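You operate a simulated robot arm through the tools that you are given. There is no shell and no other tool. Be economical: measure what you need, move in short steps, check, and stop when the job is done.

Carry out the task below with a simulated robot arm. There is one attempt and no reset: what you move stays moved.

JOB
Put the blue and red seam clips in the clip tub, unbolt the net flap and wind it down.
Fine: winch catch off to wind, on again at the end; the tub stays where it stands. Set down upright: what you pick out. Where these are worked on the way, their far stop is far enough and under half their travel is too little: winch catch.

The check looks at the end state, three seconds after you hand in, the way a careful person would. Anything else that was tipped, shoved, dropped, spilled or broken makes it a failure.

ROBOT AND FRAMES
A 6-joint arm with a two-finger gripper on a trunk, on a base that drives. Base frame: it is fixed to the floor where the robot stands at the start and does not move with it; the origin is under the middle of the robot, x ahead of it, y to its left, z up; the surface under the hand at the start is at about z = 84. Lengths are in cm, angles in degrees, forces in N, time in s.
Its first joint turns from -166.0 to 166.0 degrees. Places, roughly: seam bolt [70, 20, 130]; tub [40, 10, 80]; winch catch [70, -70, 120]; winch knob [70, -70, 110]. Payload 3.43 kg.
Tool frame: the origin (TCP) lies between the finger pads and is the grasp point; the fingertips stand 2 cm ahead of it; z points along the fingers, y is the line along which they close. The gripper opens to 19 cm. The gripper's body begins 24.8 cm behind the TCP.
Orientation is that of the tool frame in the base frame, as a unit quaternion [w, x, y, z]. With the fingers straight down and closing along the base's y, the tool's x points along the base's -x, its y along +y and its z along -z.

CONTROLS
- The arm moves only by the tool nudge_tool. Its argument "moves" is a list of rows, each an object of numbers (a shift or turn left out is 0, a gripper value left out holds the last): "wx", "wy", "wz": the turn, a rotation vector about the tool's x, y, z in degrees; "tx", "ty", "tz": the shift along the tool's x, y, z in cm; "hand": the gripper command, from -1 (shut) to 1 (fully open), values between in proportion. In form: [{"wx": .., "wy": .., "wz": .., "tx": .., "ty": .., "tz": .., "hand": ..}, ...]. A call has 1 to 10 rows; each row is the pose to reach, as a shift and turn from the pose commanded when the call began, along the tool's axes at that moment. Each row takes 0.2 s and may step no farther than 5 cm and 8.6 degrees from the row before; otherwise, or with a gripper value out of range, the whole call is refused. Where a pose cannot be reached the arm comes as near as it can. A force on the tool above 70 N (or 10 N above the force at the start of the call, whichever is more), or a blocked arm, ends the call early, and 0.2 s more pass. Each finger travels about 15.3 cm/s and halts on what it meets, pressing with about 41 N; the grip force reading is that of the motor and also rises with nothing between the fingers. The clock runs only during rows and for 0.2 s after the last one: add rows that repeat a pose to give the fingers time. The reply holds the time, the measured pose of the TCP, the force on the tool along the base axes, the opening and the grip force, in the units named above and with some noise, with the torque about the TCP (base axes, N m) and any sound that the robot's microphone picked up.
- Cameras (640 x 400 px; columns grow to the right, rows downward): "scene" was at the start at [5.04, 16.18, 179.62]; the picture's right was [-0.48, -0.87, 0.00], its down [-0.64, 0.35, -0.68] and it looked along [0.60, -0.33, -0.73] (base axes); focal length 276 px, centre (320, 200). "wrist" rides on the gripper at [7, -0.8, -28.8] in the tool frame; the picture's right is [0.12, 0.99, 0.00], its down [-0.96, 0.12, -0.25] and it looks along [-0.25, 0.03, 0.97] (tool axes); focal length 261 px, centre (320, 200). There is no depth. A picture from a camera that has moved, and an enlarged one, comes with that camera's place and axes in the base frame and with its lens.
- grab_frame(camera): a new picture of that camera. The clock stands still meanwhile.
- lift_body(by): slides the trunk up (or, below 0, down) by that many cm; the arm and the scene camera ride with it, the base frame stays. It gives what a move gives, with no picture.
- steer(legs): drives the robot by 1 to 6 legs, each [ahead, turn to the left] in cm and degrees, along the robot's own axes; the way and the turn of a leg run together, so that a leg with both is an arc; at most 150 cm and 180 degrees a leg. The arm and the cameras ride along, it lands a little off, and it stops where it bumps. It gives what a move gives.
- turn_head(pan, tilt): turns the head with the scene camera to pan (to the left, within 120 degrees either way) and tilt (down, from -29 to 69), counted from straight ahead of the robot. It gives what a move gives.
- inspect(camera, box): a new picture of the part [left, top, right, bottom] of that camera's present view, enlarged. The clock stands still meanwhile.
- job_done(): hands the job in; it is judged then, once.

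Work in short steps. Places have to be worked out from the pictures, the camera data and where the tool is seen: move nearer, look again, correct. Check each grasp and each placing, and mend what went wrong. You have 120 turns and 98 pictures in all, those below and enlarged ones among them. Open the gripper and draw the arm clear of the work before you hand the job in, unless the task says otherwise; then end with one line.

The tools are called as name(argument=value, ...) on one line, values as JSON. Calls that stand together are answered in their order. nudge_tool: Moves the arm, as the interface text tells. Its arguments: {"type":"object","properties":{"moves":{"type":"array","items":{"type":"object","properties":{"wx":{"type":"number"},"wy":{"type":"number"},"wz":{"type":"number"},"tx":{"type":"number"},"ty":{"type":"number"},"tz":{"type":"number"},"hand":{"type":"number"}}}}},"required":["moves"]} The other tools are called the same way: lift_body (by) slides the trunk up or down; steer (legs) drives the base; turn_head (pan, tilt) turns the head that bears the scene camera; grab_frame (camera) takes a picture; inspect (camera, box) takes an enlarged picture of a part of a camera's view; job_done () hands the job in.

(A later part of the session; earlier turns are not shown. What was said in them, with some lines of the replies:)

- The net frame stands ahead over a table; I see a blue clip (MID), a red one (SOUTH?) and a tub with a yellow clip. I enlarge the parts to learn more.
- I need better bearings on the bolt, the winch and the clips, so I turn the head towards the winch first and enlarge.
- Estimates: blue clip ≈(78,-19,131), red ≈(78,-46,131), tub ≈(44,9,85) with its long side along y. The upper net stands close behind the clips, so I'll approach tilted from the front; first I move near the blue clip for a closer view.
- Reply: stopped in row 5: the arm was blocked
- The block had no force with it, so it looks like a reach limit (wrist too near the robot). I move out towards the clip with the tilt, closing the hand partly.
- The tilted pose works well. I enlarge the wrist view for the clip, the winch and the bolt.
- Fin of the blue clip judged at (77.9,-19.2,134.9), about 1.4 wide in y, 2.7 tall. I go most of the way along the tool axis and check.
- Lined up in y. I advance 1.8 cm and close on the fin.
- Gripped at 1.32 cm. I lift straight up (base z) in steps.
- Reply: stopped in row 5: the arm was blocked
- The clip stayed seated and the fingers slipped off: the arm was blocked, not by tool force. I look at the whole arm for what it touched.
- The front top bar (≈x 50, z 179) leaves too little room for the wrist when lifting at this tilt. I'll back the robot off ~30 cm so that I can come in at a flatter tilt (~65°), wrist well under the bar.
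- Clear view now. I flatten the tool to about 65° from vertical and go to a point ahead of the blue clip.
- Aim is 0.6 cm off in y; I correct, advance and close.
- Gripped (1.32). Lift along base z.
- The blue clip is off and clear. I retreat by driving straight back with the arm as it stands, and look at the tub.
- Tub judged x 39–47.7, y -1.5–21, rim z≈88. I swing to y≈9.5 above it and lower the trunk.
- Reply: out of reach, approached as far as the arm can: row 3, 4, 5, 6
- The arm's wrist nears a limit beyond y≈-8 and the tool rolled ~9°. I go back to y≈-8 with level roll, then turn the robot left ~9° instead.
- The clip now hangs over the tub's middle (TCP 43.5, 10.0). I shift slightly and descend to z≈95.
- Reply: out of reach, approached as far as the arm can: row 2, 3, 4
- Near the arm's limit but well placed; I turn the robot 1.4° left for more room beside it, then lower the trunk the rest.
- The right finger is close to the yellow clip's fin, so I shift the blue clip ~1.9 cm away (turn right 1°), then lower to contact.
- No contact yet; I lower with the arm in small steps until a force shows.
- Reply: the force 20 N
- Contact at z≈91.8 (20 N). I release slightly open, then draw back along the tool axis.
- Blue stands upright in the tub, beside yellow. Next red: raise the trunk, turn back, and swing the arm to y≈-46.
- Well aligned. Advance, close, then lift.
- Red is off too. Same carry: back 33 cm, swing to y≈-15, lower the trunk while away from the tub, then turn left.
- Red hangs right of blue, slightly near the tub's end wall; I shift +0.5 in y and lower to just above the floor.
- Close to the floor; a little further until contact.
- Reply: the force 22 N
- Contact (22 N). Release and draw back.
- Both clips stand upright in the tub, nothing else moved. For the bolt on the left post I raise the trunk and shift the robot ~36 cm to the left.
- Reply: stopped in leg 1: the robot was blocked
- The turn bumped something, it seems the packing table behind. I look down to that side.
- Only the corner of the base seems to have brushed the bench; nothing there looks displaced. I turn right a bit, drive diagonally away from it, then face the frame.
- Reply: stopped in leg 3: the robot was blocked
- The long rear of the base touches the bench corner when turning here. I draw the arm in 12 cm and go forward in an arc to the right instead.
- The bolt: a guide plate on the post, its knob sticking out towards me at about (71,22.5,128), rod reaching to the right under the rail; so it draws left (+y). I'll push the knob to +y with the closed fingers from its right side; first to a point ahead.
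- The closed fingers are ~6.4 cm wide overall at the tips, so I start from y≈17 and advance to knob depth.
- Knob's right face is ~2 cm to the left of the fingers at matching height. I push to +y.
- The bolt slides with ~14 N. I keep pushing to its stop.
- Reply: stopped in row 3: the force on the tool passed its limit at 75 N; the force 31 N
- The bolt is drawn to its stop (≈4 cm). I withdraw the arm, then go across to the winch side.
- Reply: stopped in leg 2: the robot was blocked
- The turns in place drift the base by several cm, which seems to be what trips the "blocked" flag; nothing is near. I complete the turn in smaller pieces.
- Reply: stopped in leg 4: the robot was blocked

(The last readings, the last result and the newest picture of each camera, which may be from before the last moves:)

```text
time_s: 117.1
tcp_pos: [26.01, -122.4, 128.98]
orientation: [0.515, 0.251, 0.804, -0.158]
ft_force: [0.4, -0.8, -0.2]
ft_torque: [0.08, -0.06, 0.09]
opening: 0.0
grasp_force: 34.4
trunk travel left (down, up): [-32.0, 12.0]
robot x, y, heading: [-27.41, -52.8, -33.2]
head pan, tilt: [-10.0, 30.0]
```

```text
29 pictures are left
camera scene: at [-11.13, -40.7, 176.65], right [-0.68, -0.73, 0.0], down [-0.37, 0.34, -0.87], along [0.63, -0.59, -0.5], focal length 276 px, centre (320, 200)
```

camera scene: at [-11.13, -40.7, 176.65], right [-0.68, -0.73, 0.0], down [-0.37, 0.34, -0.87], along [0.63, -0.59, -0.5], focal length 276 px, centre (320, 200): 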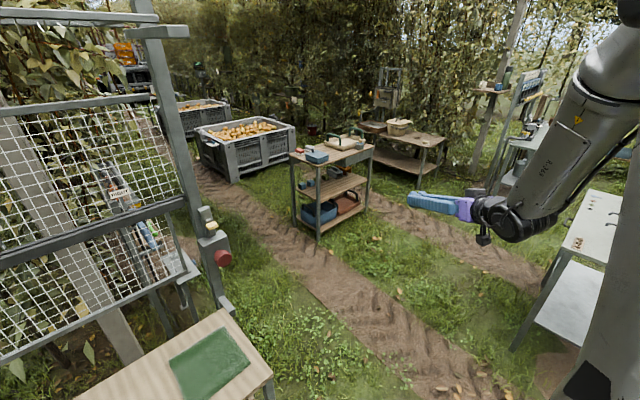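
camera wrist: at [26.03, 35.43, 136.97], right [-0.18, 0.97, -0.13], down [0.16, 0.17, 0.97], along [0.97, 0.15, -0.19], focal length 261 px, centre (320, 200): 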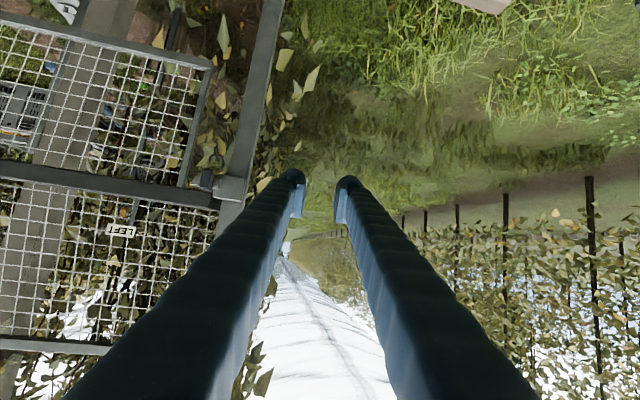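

steer(legs=[[0, 17], [0, 16.2]])

turn_head(pan=-20, tilt=32)

grab_frame(camera="scene")

grab_frame(camera="wrist")

```text
time_s: 120.2
tcp_pos: [55.53, -81.7, 128.82]
orientation: [0.537, 0.011, 0.843, -0.006]
ft_force: [0.5, -0.2, -0.9]
ft_torque: [-0.01, 0.0, -0.04]
opening: 0.0
grasp_force: 34.5
trunk travel left (down, up): [-32.0, 12.0]
robot x, y, heading: [-27.73, -56.27, -0.5]
head pan, tilt: [-10.0, 30.0]
```

```text
time_s: 120.9
tcp_pos: [55.43, -81.92, 128.97]
orientation: [0.538, 0.011, 0.843, -0.004]
ft_force: [0.7, -0.1, -0.5]
ft_torque: [0.1, -0.07, 0.2]
opening: 0.0
grasp_force: 34.5
trunk travel left (down, up): [-32.0, 12.0]
robot x, y, heading: [-27.64, -56.28, -0.3]
head pan, tilt: [-20.0, 32.0]
```

```text
28 pictures are left
camera scene: at [-20.88, -38.77, 176.35], right [-0.35, -0.94, 0.0], down [-0.5, 0.18, -0.85], along [0.8, -0.29, -0.53], focal length 276 px, centre (320, 200)
```

scene: 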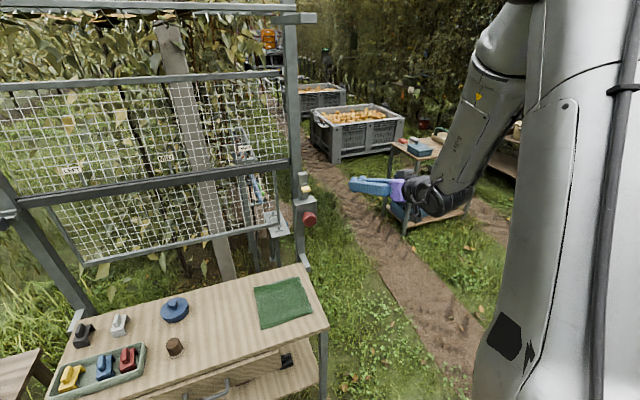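

```text
27 pictures are left
camera wrist: at [26.31, -82.07, 134.87], right [-0.03, 0.99, -0.1], down [0.18, 0.11, 0.98], along [0.98, 0.01, -0.19], focal length 261 px, centre (320, 200)
```

wrist: 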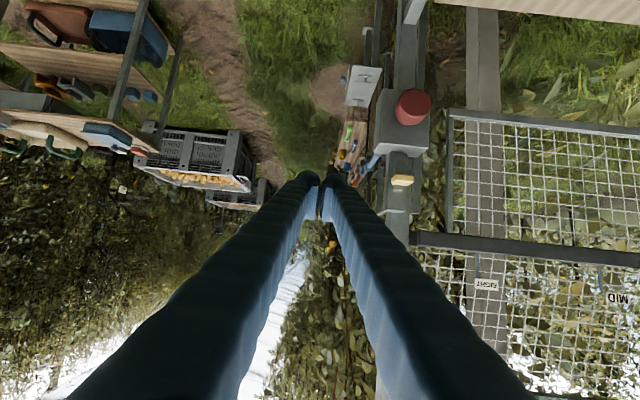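

Winch knob ≈(69,-66.9,108), catch tab ≈(73,-66.5,120). I enlarge both views.

inspect(camera="wrist", box=[340, 70, 460, 230])

inspect(camera="scene", box=[270, 160, 340, 240])

```text
2.50 times, centred on (400, 150) of wrist
camera zoom: at [26.31, -82.07, 134.87], right [-0.03, 0.99, -0.1], down [0.18, 0.11, 0.98], along [0.98, 0.01, -0.19], focal length 652 px, centre (120, 325)
```

zoom: 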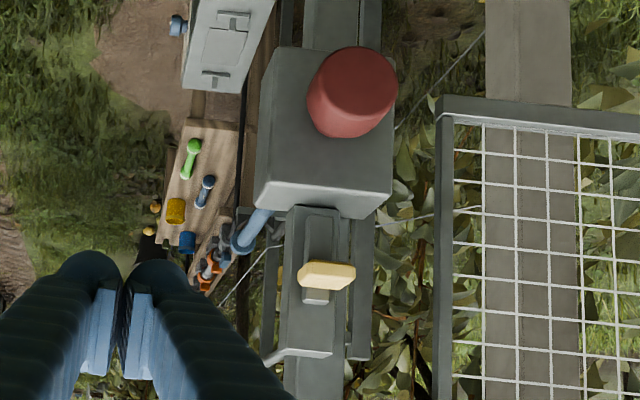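

```text
5.00 times, centred on (305, 200) of scene
camera zoom: at [-20.88, -38.77, 176.35], right [-0.35, -0.94, 0.0], down [-0.5, 0.18, -0.85], along [0.8, -0.29, -0.53], focal length 1377 px, centre (395, 200)
```

zoom: 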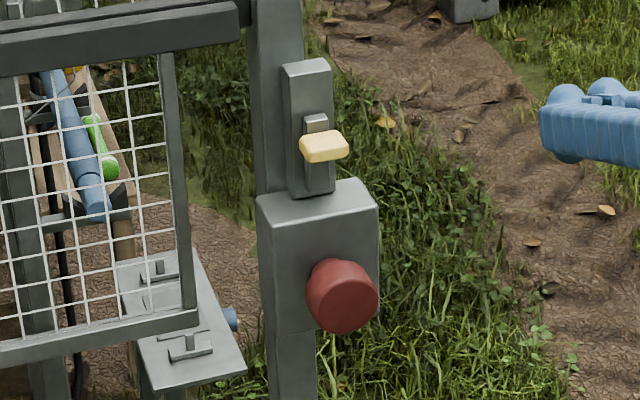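

The tab sits on a slider that runs down into the winch box, with free track above: off = up. I go in front of the tab with the hand part open to grip its sides.

nudge_tool(moves=[{"tx": 0.4, "ty": 3.8, "tz": 2.5, "wx": -1, "wz": -0.8, "hand": -0.4}, {"tx": 0.9, "ty": 7.6, "tz": 5, "wx": -1, "wz": -0.8}, {"tx": 1.3, "ty": 11.5, "tz": 7.5, "wx": -1, "wz": -0.8}, {"tx": 1.8, "ty": 15.4, "tz": 10.3, "wx": -1, "wz": -0.8}, {"tx": 1.8, "ty": 15.4, "tz": 10.3, "wx": -1, "wz": -0.8}])

inspect(camera="wrist", box=[250, 120, 400, 220])

inspect(camera="scene", box=[270, 140, 360, 240])

```text
time_s: 122.1
tcp_pos: [64.66, -66.49, 123.85]
orientation: [0.535, 0.004, 0.845, 0.011]
ft_force: [-0.2, 0.7, -1.4]
ft_torque: [-0.06, 0.03, -0.12]
opening: 5.68
grasp_force: 0.0
out of reach, approached as far as the arm can: row 4, 5
trunk travel left (down, up): [-32.0, 12.0]
robot x, y, heading: [-27.73, -56.52, -0.3]
head pan, tilt: [-20.0, 32.0]
```

```text
4.00 times, centred on (325, 170) of wrist
camera zoom: at [35.64, -67.61, 129.94], right [-0.05, 0.99, -0.09], down [0.19, 0.09, 0.98], along [0.98, 0.04, -0.19], focal length 1043 px, centre (300, 320)
```

zoom: 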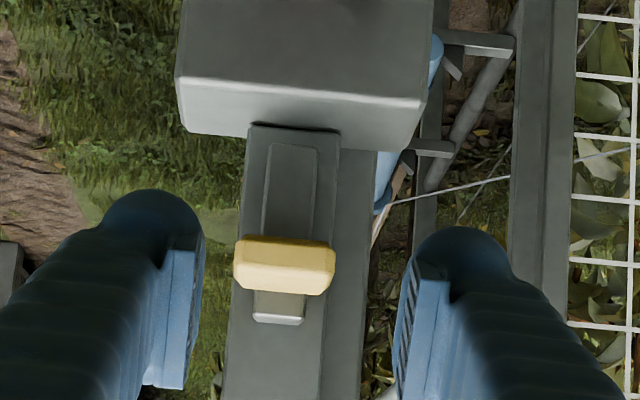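

```text
4.00 times, centred on (315, 190) of scene
camera zoom: at [-20.94, -38.41, 176.32], right [-0.35, -0.94, 0.0], down [-0.5, 0.18, -0.85], along [0.8, -0.29, -0.53], focal length 1102 px, centre (340, 240)
```

zoom: 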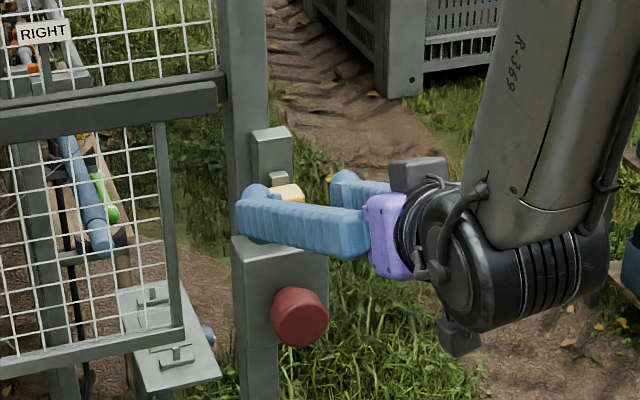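

The arm is near its leftward limit here, so I shift the robot ~10 cm left by backing off obliquely and returning.

steer(legs=[[-10, 0], [0, -18], [-34, 0], [0, 18], [37, 0]])

```text
time_s: 131.4
tcp_pos: [59.28, -55.77, 123.71]
orientation: [0.534, 0.004, 0.845, 0.011]
ft_force: [-0.1, 0.0, -0.1]
ft_torque: [0.03, -0.02, 0.03]
opening: 5.71
grasp_force: 0.1
trunk travel left (down, up): [-32.0, 12.0]
robot x, y, heading: [-33.0, -45.8, -0.5]
head pan, tilt: [-20.0, 32.0]
```

nudge_tool(moves=[{"ty": -4.5, "wx": 0.8, "wz": -1}, {"ty": -9, "wx": 0.8, "wz": -1}, {"tx": -0.8, "ty": -11, "tz": 3, "wx": 0.8, "wz": -1}, {"tx": -1.8, "ty": -11, "tz": 6.5, "wx": 0.8, "wz": -1}, {"tx": -2.6, "ty": -11, "tz": 9.5, "wx": 0.8, "wz": -1}, {"tx": -2.6, "ty": -11, "tz": 9.5, "wx": 0.8, "wz": -1}])

inspect(camera="wrist", box=[250, 120, 400, 220])

inspect(camera="scene", box=[290, 140, 380, 240])

```text
time_s: 132.8
tcp_pos: [68.87, -66.68, 121.87]
orientation: [0.535, 0.001, 0.845, 0.0]
ft_force: [-0.3, 0.0, -0.2]
ft_torque: [0.02, 0.02, -0.01]
opening: 5.7
grasp_force: 0.1
trunk travel left (down, up): [-32.0, 12.0]
robot x, y, heading: [-32.86, -45.67, -0.1]
head pan, tilt: [-20.0, 32.0]
```

```text
4.00 times, centred on (325, 170) of wrist
camera zoom: at [39.93, -67.55, 128.0], right [-0.05, 0.99, -0.11], down [0.19, 0.11, 0.98], along [0.98, 0.03, -0.19], focal length 1043 px, centre (300, 320)
```

zoom: 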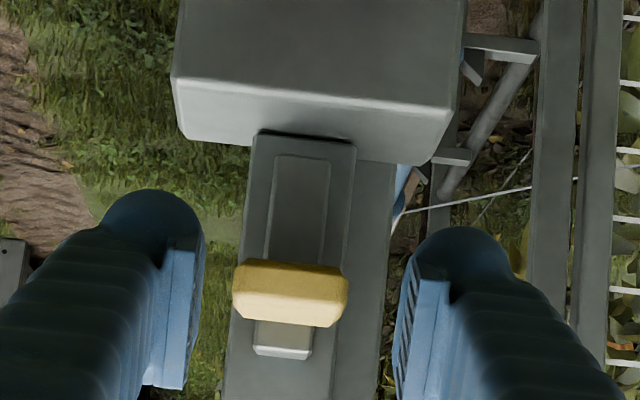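

```text
4.00 times, centred on (335, 190) of scene
camera zoom: at [-26.38, -27.74, 176.33], right [-0.35, -0.94, 0.0], down [-0.5, 0.18, -0.85], along [0.8, -0.29, -0.53], focal length 1102 px, centre (260, 240)
```

zoom: 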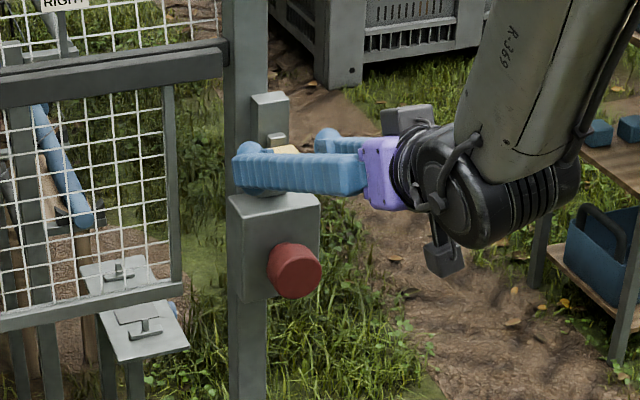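

I advance over the tab, close on its sides and check.

nudge_tool(moves=[{"tx": -0.1, "ty": -0.3, "tz": 1.2}, {"tx": -0.2, "ty": -0.3, "tz": 2.45}, {"tx": -0.2, "ty": -0.3, "tz": 2.45, "hand": -1}, {"tx": -0.2, "ty": -0.3, "tz": 2.45, "hand": -1}, {"tx": -0.2, "ty": -0.3, "tz": 2.45, "hand": -1}])

inspect(camera="wrist", box=[250, 120, 400, 220])

```text
time_s: 134.0
tcp_pos: [71.44, -66.97, 120.97]
orientation: [0.534, 0.0, 0.846, 0.0]
ft_force: [3.4, 2.3, -2.6]
ft_torque: [-0.02, -0.05, 0.04]
opening: 3.43
grasp_force: 44.9
trunk travel left (down, up): [-32.0, 12.0]
robot x, y, heading: [-32.99, -45.42, -0.3]
head pan, tilt: [-20.0, 32.0]
```

```text
4.00 times, centred on (325, 170) of wrist
camera zoom: at [42.38, -67.85, 127.1], right [-0.05, 0.99, -0.11], down [0.19, 0.11, 0.98], along [0.98, 0.03, -0.19], focal length 1043 px, centre (300, 320)
```

zoom: 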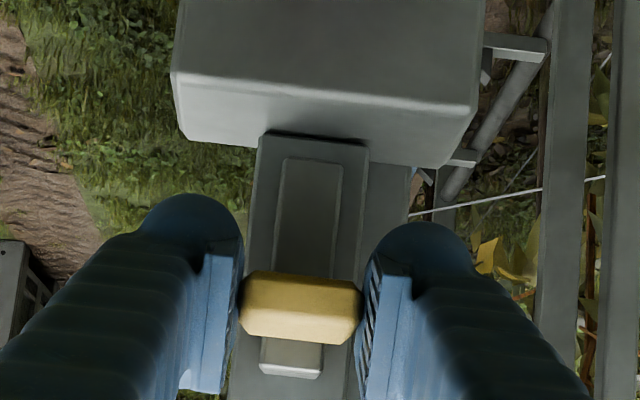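

Tab gripped (3.43 cm). I pull it straight up, watching the force.

nudge_tool(moves=[{"tx": -0.6, "tz": -0.28}, {"tx": -1.2, "tz": -0.57}, {"tx": -1.8, "tz": -0.86}])

inspect(camera="wrist", box=[250, 120, 400, 220])

```text
time_s: 134.8
tcp_pos: [71.37, -66.89, 123.13]
orientation: [0.534, 0.0, 0.846, 0.0]
ft_force: [5.1, 2.5, -0.6]
ft_torque: [-0.09, 0.3, 0.07]
opening: 3.47
grasp_force: 45.3
trunk travel left (down, up): [-32.0, 12.0]
robot x, y, heading: [-32.65, -45.45, -0.4]
head pan, tilt: [-20.0, 32.0]
```

```text
4.00 times, centred on (325, 170) of wrist
camera zoom: at [42.37, -67.86, 129.12], right [-0.05, 0.99, -0.11], down [0.19, 0.12, 0.98], along [0.98, 0.03, -0.19], focal length 1043 px, centre (300, 320)
```

zoom: 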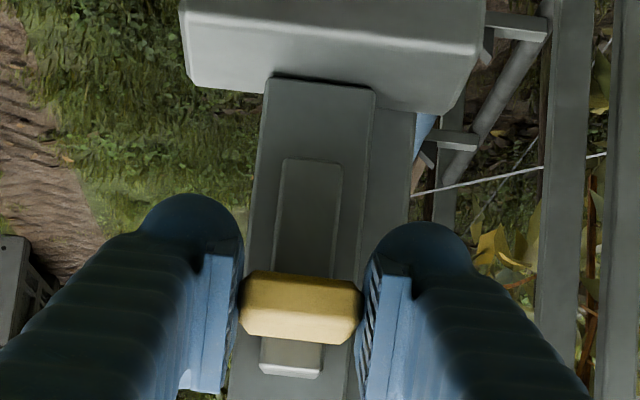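

The slider comes up with the tab. I continue to its far stop.

nudge_tool(moves=[{"tx": -0.6, "tz": -0.28}, {"tx": -1.2, "tz": -0.57}, {"tx": -1.8, "tz": -0.86}, {"tx": -2.4, "tz": -1.14}, {"tx": -3, "tz": -1.43}])

inspect(camera="wrist", box=[250, 120, 400, 220])

```text
time_s: 136.0
tcp_pos: [71.38, -67.05, 125.97]
orientation: [0.531, 0.001, 0.847, 0.0]
ft_force: [-7.6, 6.3, -31.2]
ft_torque: [0.03, 0.21, 0.05]
opening: 3.5
grasp_force: 45.3
trunk travel left (down, up): [-32.0, 12.0]
robot x, y, heading: [-33.09, -45.78, 0.0]
head pan, tilt: [-20.0, 32.0]
```

```text
4.00 times, centred on (325, 170) of wrist
camera zoom: at [42.36, -67.84, 132.11], right [-0.05, 0.99, -0.11], down [0.2, 0.11, 0.97], along [0.98, 0.03, -0.2], focal length 1043 px, centre (300, 320)
```

zoom: 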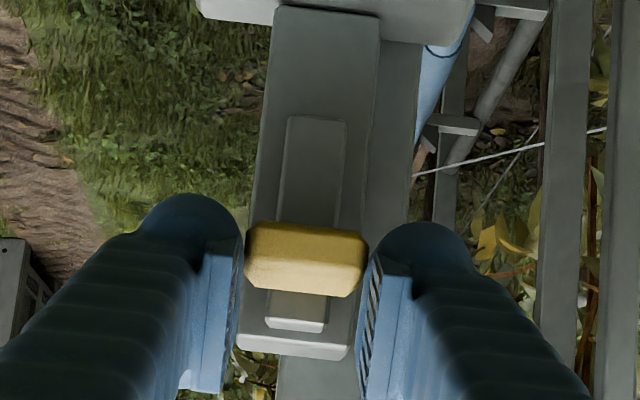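

The catch is at its upper stop (off). I release, back out, and level the tool for the knob.

nudge_tool(moves=[{"tx": 0.4, "tz": 0.2, "hand": -0.4}, {"tx": 0.4, "tz": 0.2, "hand": -0.4}, {"tx": 2.1, "tz": -4.5}, {"tx": 4.26, "tz": -9}, {"tx": 5.5, "tz": -11.5, "wy": -8.5, "hand": 0}, {"tx": 6, "tz": -12.5, "wy": -17}, {"tx": 6, "tz": -12.5, "wy": -25.5}])

lift_body(by=-17)

inspect(camera="wrist", box=[220, 100, 420, 240])

```text
time_s: 137.6
tcp_pos: [60.22, -68.88, 128.9]
orientation: [0.699, 0.013, 0.714, 0.031]
ft_force: [1.0, 0.3, -0.6]
ft_torque: [-0.02, -0.08, 0.02]
opening: 9.49
grasp_force: 0.1
out of reach, approached as far as the arm can: row 6, 7
trunk travel left (down, up): [-32.0, 12.0]
robot x, y, heading: [-33.09, -45.72, -0.2]
head pan, tilt: [-20.0, 32.0]
```

```text
time_s: 139.5
tcp_pos: [59.91, -68.8, 111.97]
orientation: [0.699, 0.013, 0.714, 0.029]
ft_force: [0.2, 0.4, -0.8]
ft_torque: [0.02, 0.02, 0.01]
opening: 9.52
grasp_force: 0.0
trunk travel left (down, up): [-15.0, 29.0]
robot x, y, heading: [-32.87, -45.32, -0.5]
head pan, tilt: [-20.0, 32.0]
```

```text
2.86 times, centred on (320, 170) of wrist
camera zoom: at [31.1, -70.03, 105.62], right [-0.02, 1.0, -0.06], down [-0.23, 0.05, 0.97], along [0.97, 0.04, 0.23], focal length 745 px, centre (320, 286)
```

zoom: 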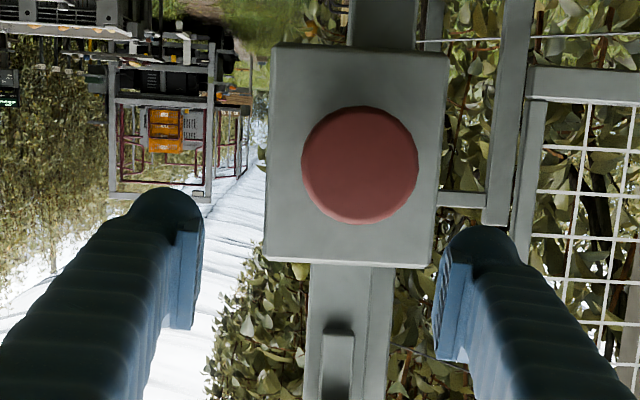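

Knob face centre ≈(68,-66.9,108.2), ~5.6 cm across. I align and advance with the hand at 9.5 cm, then close on it.

nudge_tool(moves=[{"tx": 2, "ty": 1, "tz": 1, "wx": 0.7, "wz": -1.5}, {"tx": 3.8, "ty": 1.9, "tz": 2.5, "wx": 1.4, "wz": -3.5}, {"tx": 3.8, "ty": 1.9, "tz": 5.5, "wx": 1.4, "wy": -1.2, "wz": -3.5}, {"tx": 3.8, "ty": 1.9, "tz": 8.6, "wx": 1.4, "wy": -1.2, "wz": -3.5}, {"tx": 3.8, "ty": 1.9, "tz": 8.6, "wx": 1.4, "wy": -1.2, "wz": -3.5}])

inspect(camera="wrist", box=[220, 100, 420, 240])

```text
time_s: 140.7
tcp_pos: [69.49, -67.64, 108.97]
orientation: [0.704, 0.005, 0.71, 0.017]
ft_force: [0.8, -0.6, 0.5]
ft_torque: [0.02, -0.05, 0.0]
opening: 9.5
grasp_force: 0.0
out of reach, approached as far as the arm can: row 1, 2, 3, 4, 5
trunk travel left (down, up): [-15.0, 29.0]
robot x, y, heading: [-33.23, -45.66, -0.4]
head pan, tilt: [-20.0, 32.0]
```

```text
2.86 times, centred on (320, 170) of wrist
camera zoom: at [40.68, -68.74, 102.36], right [-0.02, 1.0, -0.09], down [-0.24, 0.08, 0.97], along [0.97, 0.04, 0.24], focal length 745 px, centre (320, 286)
```

zoom: 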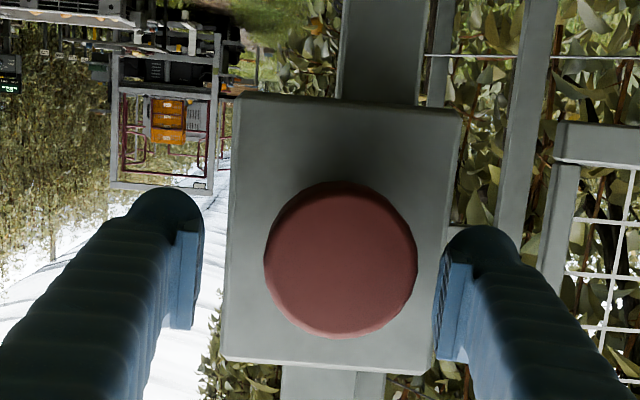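

The arm is at a limit in this posture (1 cm high, 0.7 right). I back off a little, raise the arm 10 and lower the trunk 11 for a better posture.

nudge_tool(moves=[{"tz": -4.5}, {"tx": -4.5, "ty": 0.4, "tz": -4.5}, {"tx": -9, "ty": 0.7, "tz": -4.5}, {"tx": -10, "ty": 0.7, "tz": -4.5}, {"tx": -10, "ty": 0.7, "tz": -4.5}])

lift_body(by=-11)

```text
time_s: 141.9
tcp_pos: [65.03, -66.95, 119.19]
orientation: [0.706, 0.001, 0.708, 0.003]
ft_force: [0.5, -0.3, 0.1]
ft_torque: [-0.04, -0.03, 0.01]
opening: 9.5
grasp_force: 0.2
out of reach, approached as far as the arm can: row 1, 2, 3
trunk travel left (down, up): [-15.0, 29.0]
robot x, y, heading: [-32.97, -45.54, -0.3]
head pan, tilt: [-20.0, 32.0]
```

```text
time_s: 143.3
tcp_pos: [65.01, -66.89, 108.19]
orientation: [0.706, 0.002, 0.708, 0.002]
ft_force: [0.4, 0.4, -0.6]
ft_torque: [0.0, 0.05, 0.05]
opening: 9.49
grasp_force: 0.0
trunk travel left (down, up): [-4.0, 40.0]
robot x, y, heading: [-32.95, -45.41, -0.5]
head pan, tilt: [-20.0, 32.0]
```

Now exact and level. I advance 3.6 cm and close on the knob.

nudge_tool(moves=[{"tz": 2}, {"tz": 3.6}, {"tz": 3.6, "hand": -1}, {"tz": 3.6, "hand": -1}, {"tz": 3.6, "hand": -1}])

turn_head(pan=-5, tilt=12)

grab_frame(camera="scene")

```text
time_s: 144.5
tcp_pos: [68.72, -66.78, 108.12]
orientation: [0.707, 0.001, 0.708, 0.002]
ft_force: [7.5, -6.9, 1.0]
ft_torque: [-0.08, 0.02, -0.13]
opening: 5.62
grasp_force: 45.5
trunk travel left (down, up): [-4.0, 40.0]
robot x, y, heading: [-33.3, -45.51, -0.2]
head pan, tilt: [-20.0, 32.0]
```

```text
time_s: 145.3
tcp_pos: [68.7, -67.0, 108.23]
orientation: [0.706, 0.001, 0.708, 0.003]
ft_force: [9.2, -9.7, 2.7]
ft_torque: [-0.03, -0.01, -0.1]
opening: 5.6
grasp_force: 45.4
trunk travel left (down, up): [-4.0, 40.0]
robot x, y, heading: [-32.73, -45.69, -0.5]
head pan, tilt: [-5.0, 12.0]
```

```text
15 pictures are left
camera scene: at [-25.34, -25.57, 151.55], right [-0.09, -1.0, 0.0], down [-0.21, 0.02, -0.98], along [0.97, -0.09, -0.21], focal length 276 px, centre (320, 200)
```

scene: 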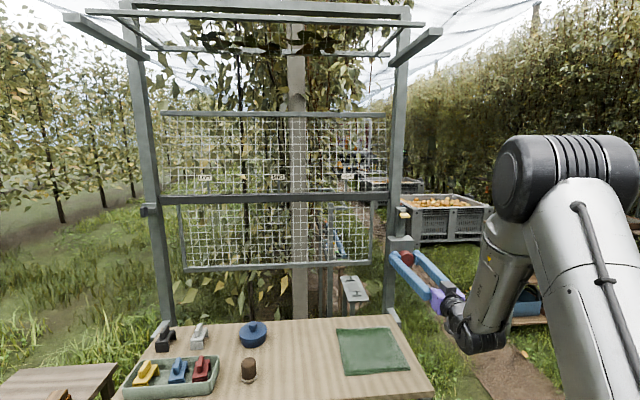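

The whole flap is in view (bottom bar at row 268). I test-turn the knob +32° about the tool axis.

nudge_tool(moves=[{"wz": 8}, {"wz": 16}, {"wz": 24}, {"wz": 32}])

inspect(camera="scene", box=[130, 90, 450, 290])

```text
time_s: 146.3
tcp_pos: [68.52, -66.92, 108.05]
orientation: [0.677, 0.197, 0.68, 0.199]
ft_force: [-7.4, -12.9, -2.3]
ft_torque: [-1.19, 0.03, -0.18]
opening: 5.6
grasp_force: 44.7
trunk travel left (down, up): [-4.0, 40.0]
robot x, y, heading: [-32.67, -45.25, -0.3]
head pan, tilt: [-5.0, 12.0]
```

```text
2.00 times, centred on (290, 190) of scene
camera zoom: at [-25.47, -25.59, 151.56], right [-0.09, -1.0, 0.0], down [-0.21, 0.02, -0.98], along [0.97, -0.09, -0.21], focal length 551 px, centre (380, 220)
```

zoom: 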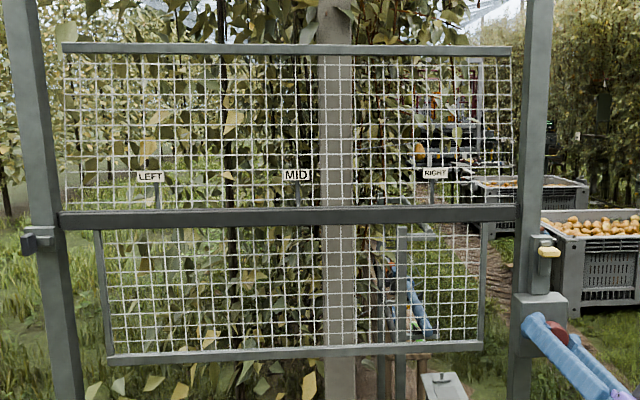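

Torque 1.2 N·m and no visible drop; I turn the other way and compare.

nudge_tool(moves=[{"wz": -8}, {"wz": -16}, {"wz": -24}, {"wz": -32}, {"wz": -40}, {"wz": -48}, {"wz": -56}, {"wz": -64}, {"wz": -72}, {"wz": -80}])

inspect(camera="scene", box=[130, 90, 450, 290])

```text
time_s: 147.7
tcp_pos: [69.9, -66.82, 109.28]
orientation: [0.691, -0.066, 0.72, -0.01]
ft_force: [5.4, 14.5, -1.9]
ft_torque: [0.23, -1.08, -0.69]
opening: 5.59
grasp_force: 45.6
out of reach, approached as far as the arm can: row 5, 6
trunk travel left (down, up): [-4.0, 40.0]
robot x, y, heading: [-33.06, -45.56, -0.2]
head pan, tilt: [-5.0, 12.0]
stopped in row 6: the force on the tool passed its limit at 150 N (the readings are from after the stop); the commanded pose is now the measured one
```

```text
2.00 times, centred on (290, 190) of scene
camera zoom: at [-25.38, -25.22, 151.53], right [-0.09, -1.0, 0.0], down [-0.21, 0.02, -0.98], along [0.97, -0.09, -0.21], focal length 551 px, centre (380, 220)
```

zoom: 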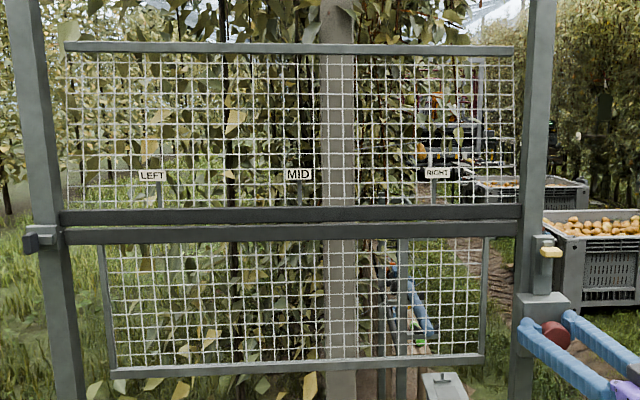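

Turning the -wz way lowers the flap (gap ≈2.5 cm opened), but the arm's roll is limited near -8°. I'll ratchet: release, roll to +, grip, turn back to 0. First release and square up.

nudge_tool(moves=[{"hand": 0}, {"hand": 0}, {"tx": 1.1, "tz": -1.2, "wx": 4.5, "wy": -2.3, "wz": 6.2, "hand": 0}, {"tx": 1.1, "tz": -1.2, "wx": 4.5, "wy": -2.3, "wz": 6.2, "hand": 0}])

nudge_tool(moves=[{"wz": 8.5}, {"wz": 17}, {"wz": 25.5}, {"wz": 34}, {"wz": 42.5}, {"wz": 51}, {"wz": 59.5}, {"wz": 68}, {"wz": 76.5}, {"wz": 85}])

nudge_tool(moves=[{"wz": 8.5}, {"wz": 17}, {"wz": 25.5}, {"wz": 34}, {"wz": 42.5}, {"wz": 51}, {"wz": 59.5}, {"wz": 68}])

inspect(camera="scene", box=[130, 90, 450, 290])

```text
time_s: 148.7
tcp_pos: [68.61, -67.41, 108.12]
orientation: [0.707, 0.002, 0.707, -0.001]
ft_force: [-0.6, 0.1, 0.2]
ft_torque: [-0.01, -0.03, -0.03]
opening: 9.48
grasp_force: 0.1
trunk travel left (down, up): [-4.0, 40.0]
robot x, y, heading: [-32.94, -45.65, -0.3]
head pan, tilt: [-5.0, 12.0]
```

```text
time_s: 150.9
tcp_pos: [68.79, -67.58, 108.17]
orientation: [0.521, 0.48, 0.52, 0.478]
ft_force: [-0.2, 0.2, -0.7]
ft_torque: [0.04, 0.03, 0.02]
opening: 9.48
grasp_force: 0.1
trunk travel left (down, up): [-4.0, 40.0]
robot x, y, heading: [-33.04, -45.6, -0.3]
head pan, tilt: [-5.0, 12.0]
```

```text
time_s: 152.7
tcp_pos: [68.64, -67.43, 108.16]
orientation: [0.165, 0.688, 0.163, 0.687]
ft_force: [0.6, -0.6, -0.5]
ft_torque: [0.0, -0.03, 0.02]
opening: 9.5
grasp_force: 0.1
trunk travel left (down, up): [-4.0, 40.0]
robot x, y, heading: [-32.87, -45.59, -0.2]
head pan, tilt: [-5.0, 12.0]
```

```text
2.00 times, centred on (290, 190) of scene
camera zoom: at [-25.44, -25.5, 151.55], right [-0.09, -1.0, 0.0], down [-0.21, 0.02, -0.98], along [0.97, -0.09, -0.21], focal length 551 px, centre (380, 220)
```

zoom: 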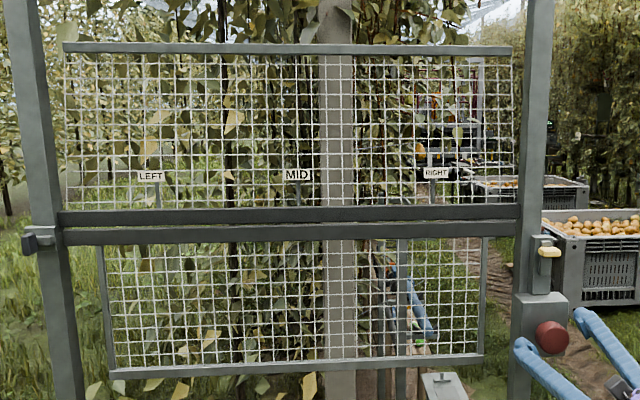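

The flap holds its place when released. Roll is now +153°; I re-centre, grip, and wind back down to 0.

nudge_tool(moves=[{"tx": 0.23, "ty": -0.45}, {"tx": 0.23, "ty": -0.45, "hand": -1}, {"tx": 0.23, "ty": -0.45, "hand": -1}, {"tx": 0.23, "ty": -0.45, "hand": -1}])

nudge_tool(moves=[{"wz": -8}, {"wz": -16}, {"wz": -24}, {"wz": -32}, {"wz": -40}, {"wz": -48}, {"wz": -56}, {"wz": -64}, {"wz": -72}, {"wz": -80}])

nudge_tool(moves=[{"wz": -8}, {"wz": -16}, {"wz": -24}, {"wz": -32}, {"wz": -40}, {"wz": -48}, {"wz": -56}, {"wz": -64}, {"wz": -70}])

inspect(camera="scene", box=[130, 90, 450, 330])

```text
time_s: 153.7
tcp_pos: [68.62, -66.97, 108.12]
orientation: [0.165, 0.688, 0.163, 0.687]
ft_force: [-2.5, 6.7, -2.8]
ft_torque: [0.08, -0.04, 0.12]
opening: 5.6
grasp_force: 45.0
trunk travel left (down, up): [-4.0, 40.0]
robot x, y, heading: [-32.71, -45.77, -0.2]
head pan, tilt: [-5.0, 12.0]
```

```text
time_s: 155.9
tcp_pos: [68.66, -67.03, 107.88]
orientation: [0.568, 0.423, 0.568, 0.419]
ft_force: [-22.6, 15.9, -23.3]
ft_torque: [0.08, 0.34, -0.14]
opening: 5.54
grasp_force: 45.5
trunk travel left (down, up): [-4.0, 40.0]
robot x, y, heading: [-33.02, -45.51, -0.0]
head pan, tilt: [-5.0, 12.0]
```

```text
time_s: 157.9
tcp_pos: [68.83, -67.03, 108.13]
orientation: [0.707, 0.02, 0.707, 0.016]
ft_force: [-18.7, 8.8, -24.0]
ft_torque: [0.07, 0.26, 0.08]
opening: 5.55
grasp_force: 45.0
trunk travel left (down, up): [-4.0, 40.0]
robot x, y, heading: [-33.25, -45.61, -0.5]
head pan, tilt: [-5.0, 12.0]
```

```text
1.67 times, centred on (290, 210) of scene
camera zoom: at [-25.38, -25.48, 151.54], right [-0.09, -1.0, 0.0], down [-0.21, 0.02, -0.98], along [0.97, -0.09, -0.21], focal length 459 px, centre (370, 183)
```

zoom: 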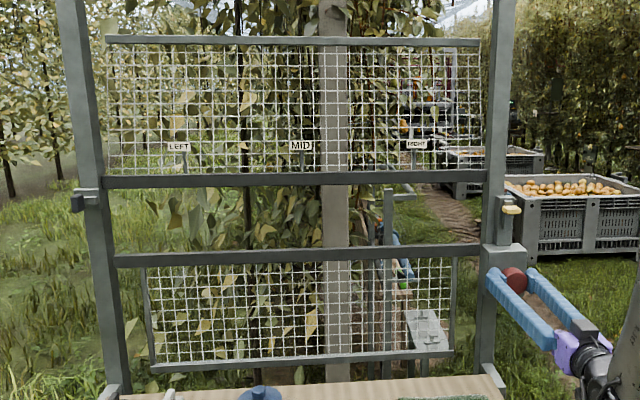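

The flap has come down ~16 cm. I do another stroke to find the lower stop: release, roll +150, grip, turn back.

nudge_tool(moves=[{"hand": 0}, {"hand": 0}, {"wz": 8.5}, {"wz": 17}, {"wz": 25.5}, {"wz": 34}, {"wz": 42.5}, {"wz": 51}, {"wz": 59.5}, {"wz": 68}])

nudge_tool(moves=[{"wz": 8.5}, {"wz": 17}, {"wz": 25.5}, {"wz": 34}, {"wz": 42.5}, {"wz": 51}, {"wz": 59.5}, {"wz": 68}, {"wz": 76.5}])

nudge_tool(moves=[{"hand": -1}, {"hand": -1}, {"hand": -1}, {"wz": -8}, {"wz": -16}, {"wz": -24}, {"wz": -32}, {"wz": -40}, {"wz": -48}])

```text
time_s: 160.1
tcp_pos: [68.61, -66.9, 108.28]
orientation: [0.575, 0.413, 0.574, 0.411]
ft_force: [0.0, 1.2, -0.7]
ft_torque: [0.02, 0.02, 0.04]
opening: 9.48
grasp_force: 0.1
trunk travel left (down, up): [-4.0, 40.0]
robot x, y, heading: [-32.81, -45.47, -0.2]
head pan, tilt: [-5.0, 12.0]
```

```text
time_s: 162.1
tcp_pos: [68.73, -67.02, 108.19]
orientation: [0.197, 0.68, 0.194, 0.679]
ft_force: [0.2, -0.3, 0.1]
ft_torque: [-0.04, -0.02, 0.0]
opening: 9.46
grasp_force: 0.0
trunk travel left (down, up): [-4.0, 40.0]
robot x, y, heading: [-32.85, -45.65, -0.4]
head pan, tilt: [-5.0, 12.0]
```

```text
time_s: 164.1
tcp_pos: [68.71, -66.78, 108.1]
orientation: [0.457, 0.541, 0.457, 0.539]
ft_force: [-7.7, 14.4, -11.7]
ft_torque: [0.1, 0.08, 0.11]
opening: 5.58
grasp_force: 45.3
trunk travel left (down, up): [-4.0, 40.0]
robot x, y, heading: [-33.11, -45.59, -0.5]
head pan, tilt: [-5.0, 12.0]
```

inspect(camera="scene", box=[130, 90, 450, 330])

```text
1.67 times, centred on (290, 210) of scene
camera zoom: at [-25.4, -25.41, 151.53], right [-0.09, -1.0, 0.0], down [-0.21, 0.02, -0.98], along [0.97, -0.09, -0.21], focal length 459 px, centre (370, 183)
```

zoom: 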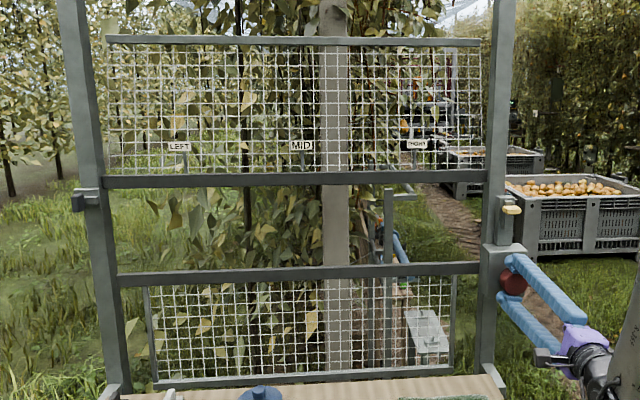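

Still descending freely. I continue this stroke to roll ≈0.

nudge_tool(moves=[{"wz": -8}, {"wz": -16}, {"wz": -24}, {"wz": -32}, {"wz": -40}, {"wz": -48}])

nudge_tool(moves=[{"wz": -8}, {"wz": -16}, {"wz": -24}, {"wz": -32}, {"wz": -40}, {"wz": -48}])

inspect(camera="scene", box=[130, 90, 450, 330])

```text
time_s: 165.5
tcp_pos: [68.62, -67.39, 108.3]
orientation: [0.638, 0.311, 0.635, 0.305]
ft_force: [-8.0, -2.5, -16.3]
ft_torque: [0.77, 0.08, -0.33]
opening: 5.6
grasp_force: 44.6
trunk travel left (down, up): [-4.0, 40.0]
robot x, y, heading: [-32.86, -45.81, -0.3]
head pan, tilt: [-5.0, 12.0]
```

```text
time_s: 166.9
tcp_pos: [68.73, -66.89, 108.38]
orientation: [0.707, 0.024, 0.706, 0.021]
ft_force: [-2.8, -0.5, -0.1]
ft_torque: [1.1, 0.0, 0.03]
opening: 5.62
grasp_force: 44.6
trunk travel left (down, up): [-4.0, 40.0]
robot x, y, heading: [-32.97, -45.62, -0.2]
head pan, tilt: [-5.0, 12.0]
```

```text
1.67 times, centred on (290, 210) of scene
camera zoom: at [-25.46, -25.52, 151.56], right [-0.09, -1.0, 0.0], down [-0.21, 0.02, -0.98], along [0.97, -0.09, -0.21], focal length 459 px, centre (370, 183)
```

zoom: 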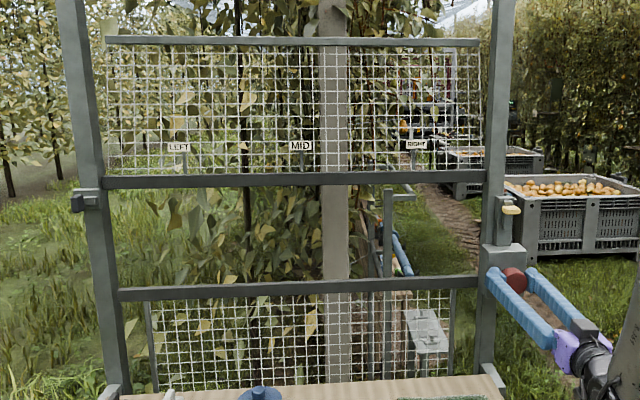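

Torque rose to 1.1 N·m (as at the upper stop) and the flap stopped: it is fully down. I release, back off, raise the trunk and tilt the tool back for the catch.

nudge_tool(moves=[{"hand": 0}, {"hand": 0}, {"tz": -4.5}, {"tz": -9}, {"tz": -10, "wy": 8}, {"tz": -10, "wy": 16, "hand": -0.4}, {"tz": -10, "wy": 24.5, "hand": -0.4}])

lift_body(by=19)

```text
time_s: 168.5
tcp_pos: [58.63, -67.0, 108.22]
orientation: [0.54, 0.018, 0.841, 0.026]
ft_force: [-0.3, 0.4, -0.5]
ft_torque: [-0.01, -0.07, 0.01]
opening: 5.71
grasp_force: 0.0
trunk travel left (down, up): [-4.0, 40.0]
robot x, y, heading: [-32.86, -45.56, -0.4]
head pan, tilt: [-5.0, 12.0]
```

```text
time_s: 170.6
tcp_pos: [58.69, -66.88, 127.24]
orientation: [0.54, 0.019, 0.841, 0.025]
ft_force: [-0.1, 0.2, -0.3]
ft_torque: [0.03, 0.01, 0.02]
opening: 5.7
grasp_force: 0.0
trunk travel left (down, up): [-23.0, 21.0]
robot x, y, heading: [-32.87, -45.91, -0.4]
head pan, tilt: [-5.0, 12.0]
```

nudge_tool(moves=[{"tx": -1.5, "ty": -0.1, "tz": 3.5, "wx": 1.2, "wz": -3.4}, {"tx": -2.8, "ty": -0.1, "tz": 6.5, "wx": 1.2, "wz": -3.4}, {"tx": -4, "ty": -0.1, "tz": 9.4, "wx": 1.2, "wz": -3.4}, {"tx": -4, "ty": -0.1, "tz": 9.4, "wx": 1.2, "wz": -3.4}])

inspect(camera="wrist", box=[250, 120, 400, 220])

```text
time_s: 171.6
tcp_pos: [68.84, -67.01, 127.02]
orientation: [0.54, -0.001, 0.842, 0.001]
ft_force: [-0.2, -0.1, -0.1]
ft_torque: [-0.01, -0.02, -0.02]
opening: 5.69
grasp_force: 0.1
trunk travel left (down, up): [-23.0, 21.0]
robot x, y, heading: [-32.83, -45.61, -0.6]
head pan, tilt: [-5.0, 12.0]
```

```text
4.00 times, centred on (325, 170) of wrist
camera zoom: at [39.87, -68.0, 132.57], right [-0.05, 0.99, -0.11], down [0.17, 0.12, 0.98], along [0.98, 0.03, -0.18], focal length 1043 px, centre (300, 320)
```

zoom: 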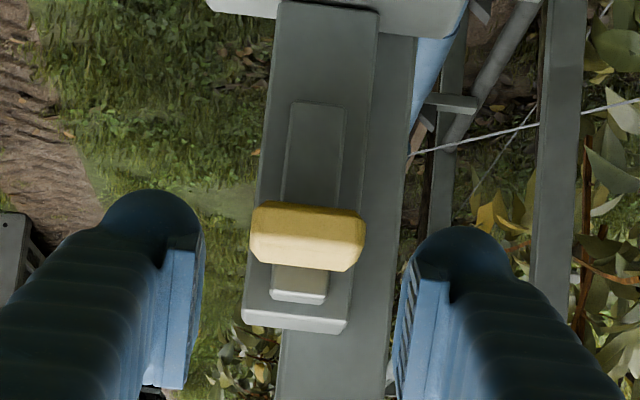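

Tab now at z≈124.3. I advance, grip it and push it straight down to its stop.

nudge_tool(moves=[{"tx": 1.0, "ty": 0.2, "tz": 1.2}, {"tx": 0.9, "ty": 0.2, "tz": 3.2}, {"tx": 0.9, "ty": 0.2, "tz": 3.2, "hand": -1}, {"tx": 0.9, "ty": 0.2, "tz": 3.2, "hand": -1}, {"tx": 0.9, "ty": 0.2, "tz": 3.2, "hand": -1}])

nudge_tool(moves=[{"tx": 0.6, "tz": 0.28}, {"tx": 1.2, "tz": 0.57}, {"tx": 1.8, "tz": 0.86}, {"tx": 2.4, "tz": 1.14}, {"tx": 3.0, "tz": 1.43}, {"tx": 3.6, "tz": 1.7}, {"tx": 4.0, "tz": 1.9}, {"tx": 4.4, "tz": 2.1}])

inspect(camera="wrist", box=[250, 120, 400, 220])

```text
time_s: 172.8
tcp_pos: [71.46, -67.03, 124.73]
orientation: [0.541, 0.0, 0.841, 0.001]
ft_force: [6.7, -6.1, -4.0]
ft_torque: [-0.06, 0.0, -0.04]
opening: 3.47
grasp_force: 45.1
trunk travel left (down, up): [-23.0, 21.0]
robot x, y, heading: [-32.81, -45.3, -0.4]
head pan, tilt: [-5.0, 12.0]
```

```text
time_s: 174.6
tcp_pos: [71.36, -67.03, 120.33]
orientation: [0.544, 0.0, 0.839, 0.0]
ft_force: [5.9, -10.5, 32.7]
ft_torque: [-0.07, -0.33, -0.1]
opening: 3.51
grasp_force: 44.8
trunk travel left (down, up): [-23.0, 21.0]
robot x, y, heading: [-32.46, -45.65, -0.4]
head pan, tilt: [-5.0, 12.0]
```

```text
4.00 times, centred on (325, 170) of wrist
camera zoom: at [42.3, -67.92, 125.83], right [-0.05, 0.99, -0.11], down [0.17, 0.11, 0.98], along [0.98, 0.03, -0.17], focal length 1043 px, centre (300, 320)
```

zoom: 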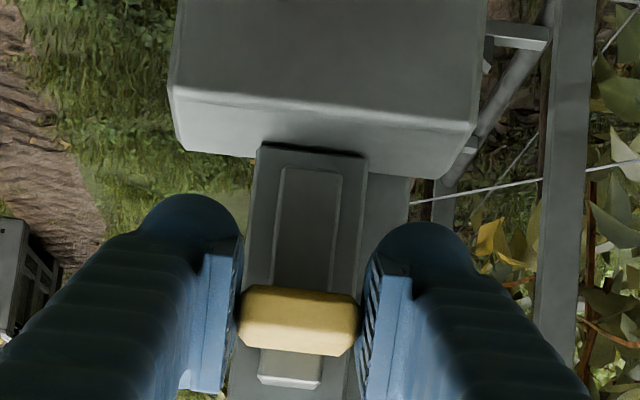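

The catch is back down on its stop (33 N), as at the start. I release and draw clear.

nudge_tool(moves=[{"tx": -0.3, "tz": -0.14, "hand": -0.3}, {"tx": -0.3, "tz": -0.14, "hand": -0.3}, {"tx": 1.8, "tz": -4.6}, {"tx": 3.6, "tz": -9}, {"tx": 5, "tz": -12}])

steer(legs=[[-20, 0]])

turn_head(pan=0, tilt=22)

grab_frame(camera="scene")

inspect(camera="scene", box=[130, 130, 430, 330])

```text
time_s: 175.8
tcp_pos: [58.43, -66.84, 120.46]
orientation: [0.541, 0.0, 0.841, 0.001]
ft_force: [-0.5, 0.5, -0.1]
ft_torque: [0.01, 0.06, -0.02]
opening: 6.67
grasp_force: 0.0
trunk travel left (down, up): [-23.0, 21.0]
robot x, y, heading: [-32.96, -45.72, -0.3]
head pan, tilt: [-5.0, 12.0]
```

```text
time_s: 177.7
tcp_pos: [38.49, -66.91, 120.34]
orientation: [0.542, 0.0, 0.841, 0.0]
ft_force: [-0.9, 0.3, -0.3]
ft_torque: [0.0, 0.01, -0.02]
opening: 6.65
grasp_force: 0.1
trunk travel left (down, up): [-23.0, 21.0]
robot x, y, heading: [-53.33, -45.07, -0.3]
head pan, tilt: [-5.0, 12.0]
```

```text
time_s: 178.5
tcp_pos: [38.48, -67.04, 120.45]
orientation: [0.542, 0.0, 0.841, 0.001]
ft_force: [0.2, -0.1, 0.0]
ft_torque: [0.02, 0.0, 0.0]
opening: 6.68
grasp_force: 0.2
trunk travel left (down, up): [-23.0, 21.0]
robot x, y, heading: [-53.04, -45.27, -0.5]
head pan, tilt: [0.0, 22.0]
```

```text
6 pictures are left
camera scene: at [-45.34, -24.6, 168.93], right [-0.01, -1.0, 0.0], down [-0.37, 0.0, -0.93], along [0.93, -0.01, -0.37], focal length 276 px, centre (320, 200)
```

scene: 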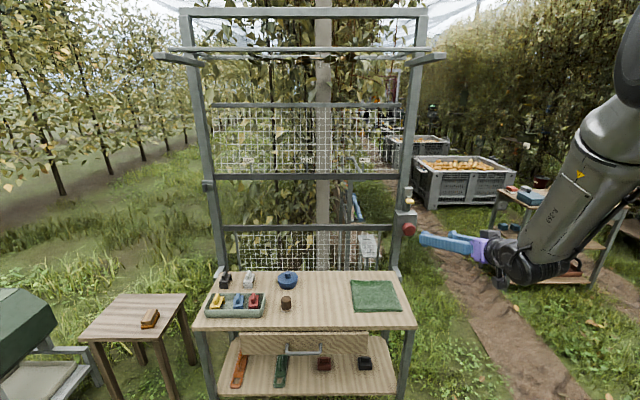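

```text
2.00 times, centred on (280, 230) of scene
camera zoom: at [-45.34, -24.6, 168.93], right [-0.01, -1.0, 0.0], down [-0.37, 0.0, -0.93], along [0.93, -0.01, -0.37], focal length 551 px, centre (400, 140)
```

zoom: 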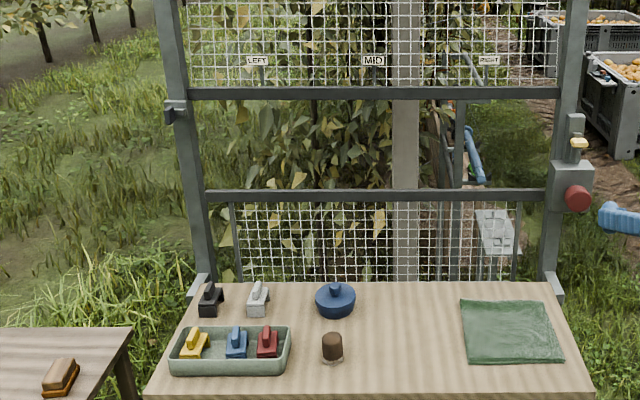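

The flap is fully down, bolt drawn, catch on, blue and red upright in the tub next to yellow, and the rest stands as before. The arm is clear and open, so I hand in.

job_done()

```text
The job is handed in.
```

The job is handed in: the blue and red clips stand upright in the clip tub, the net flap is unbolted and wound down to its stop, and the winch catch is back on. Some turns of the base ended with a "blocked" warning. I saw nothing knocked over or moved, but I could not rule out a light brush against the bench behind the robot.
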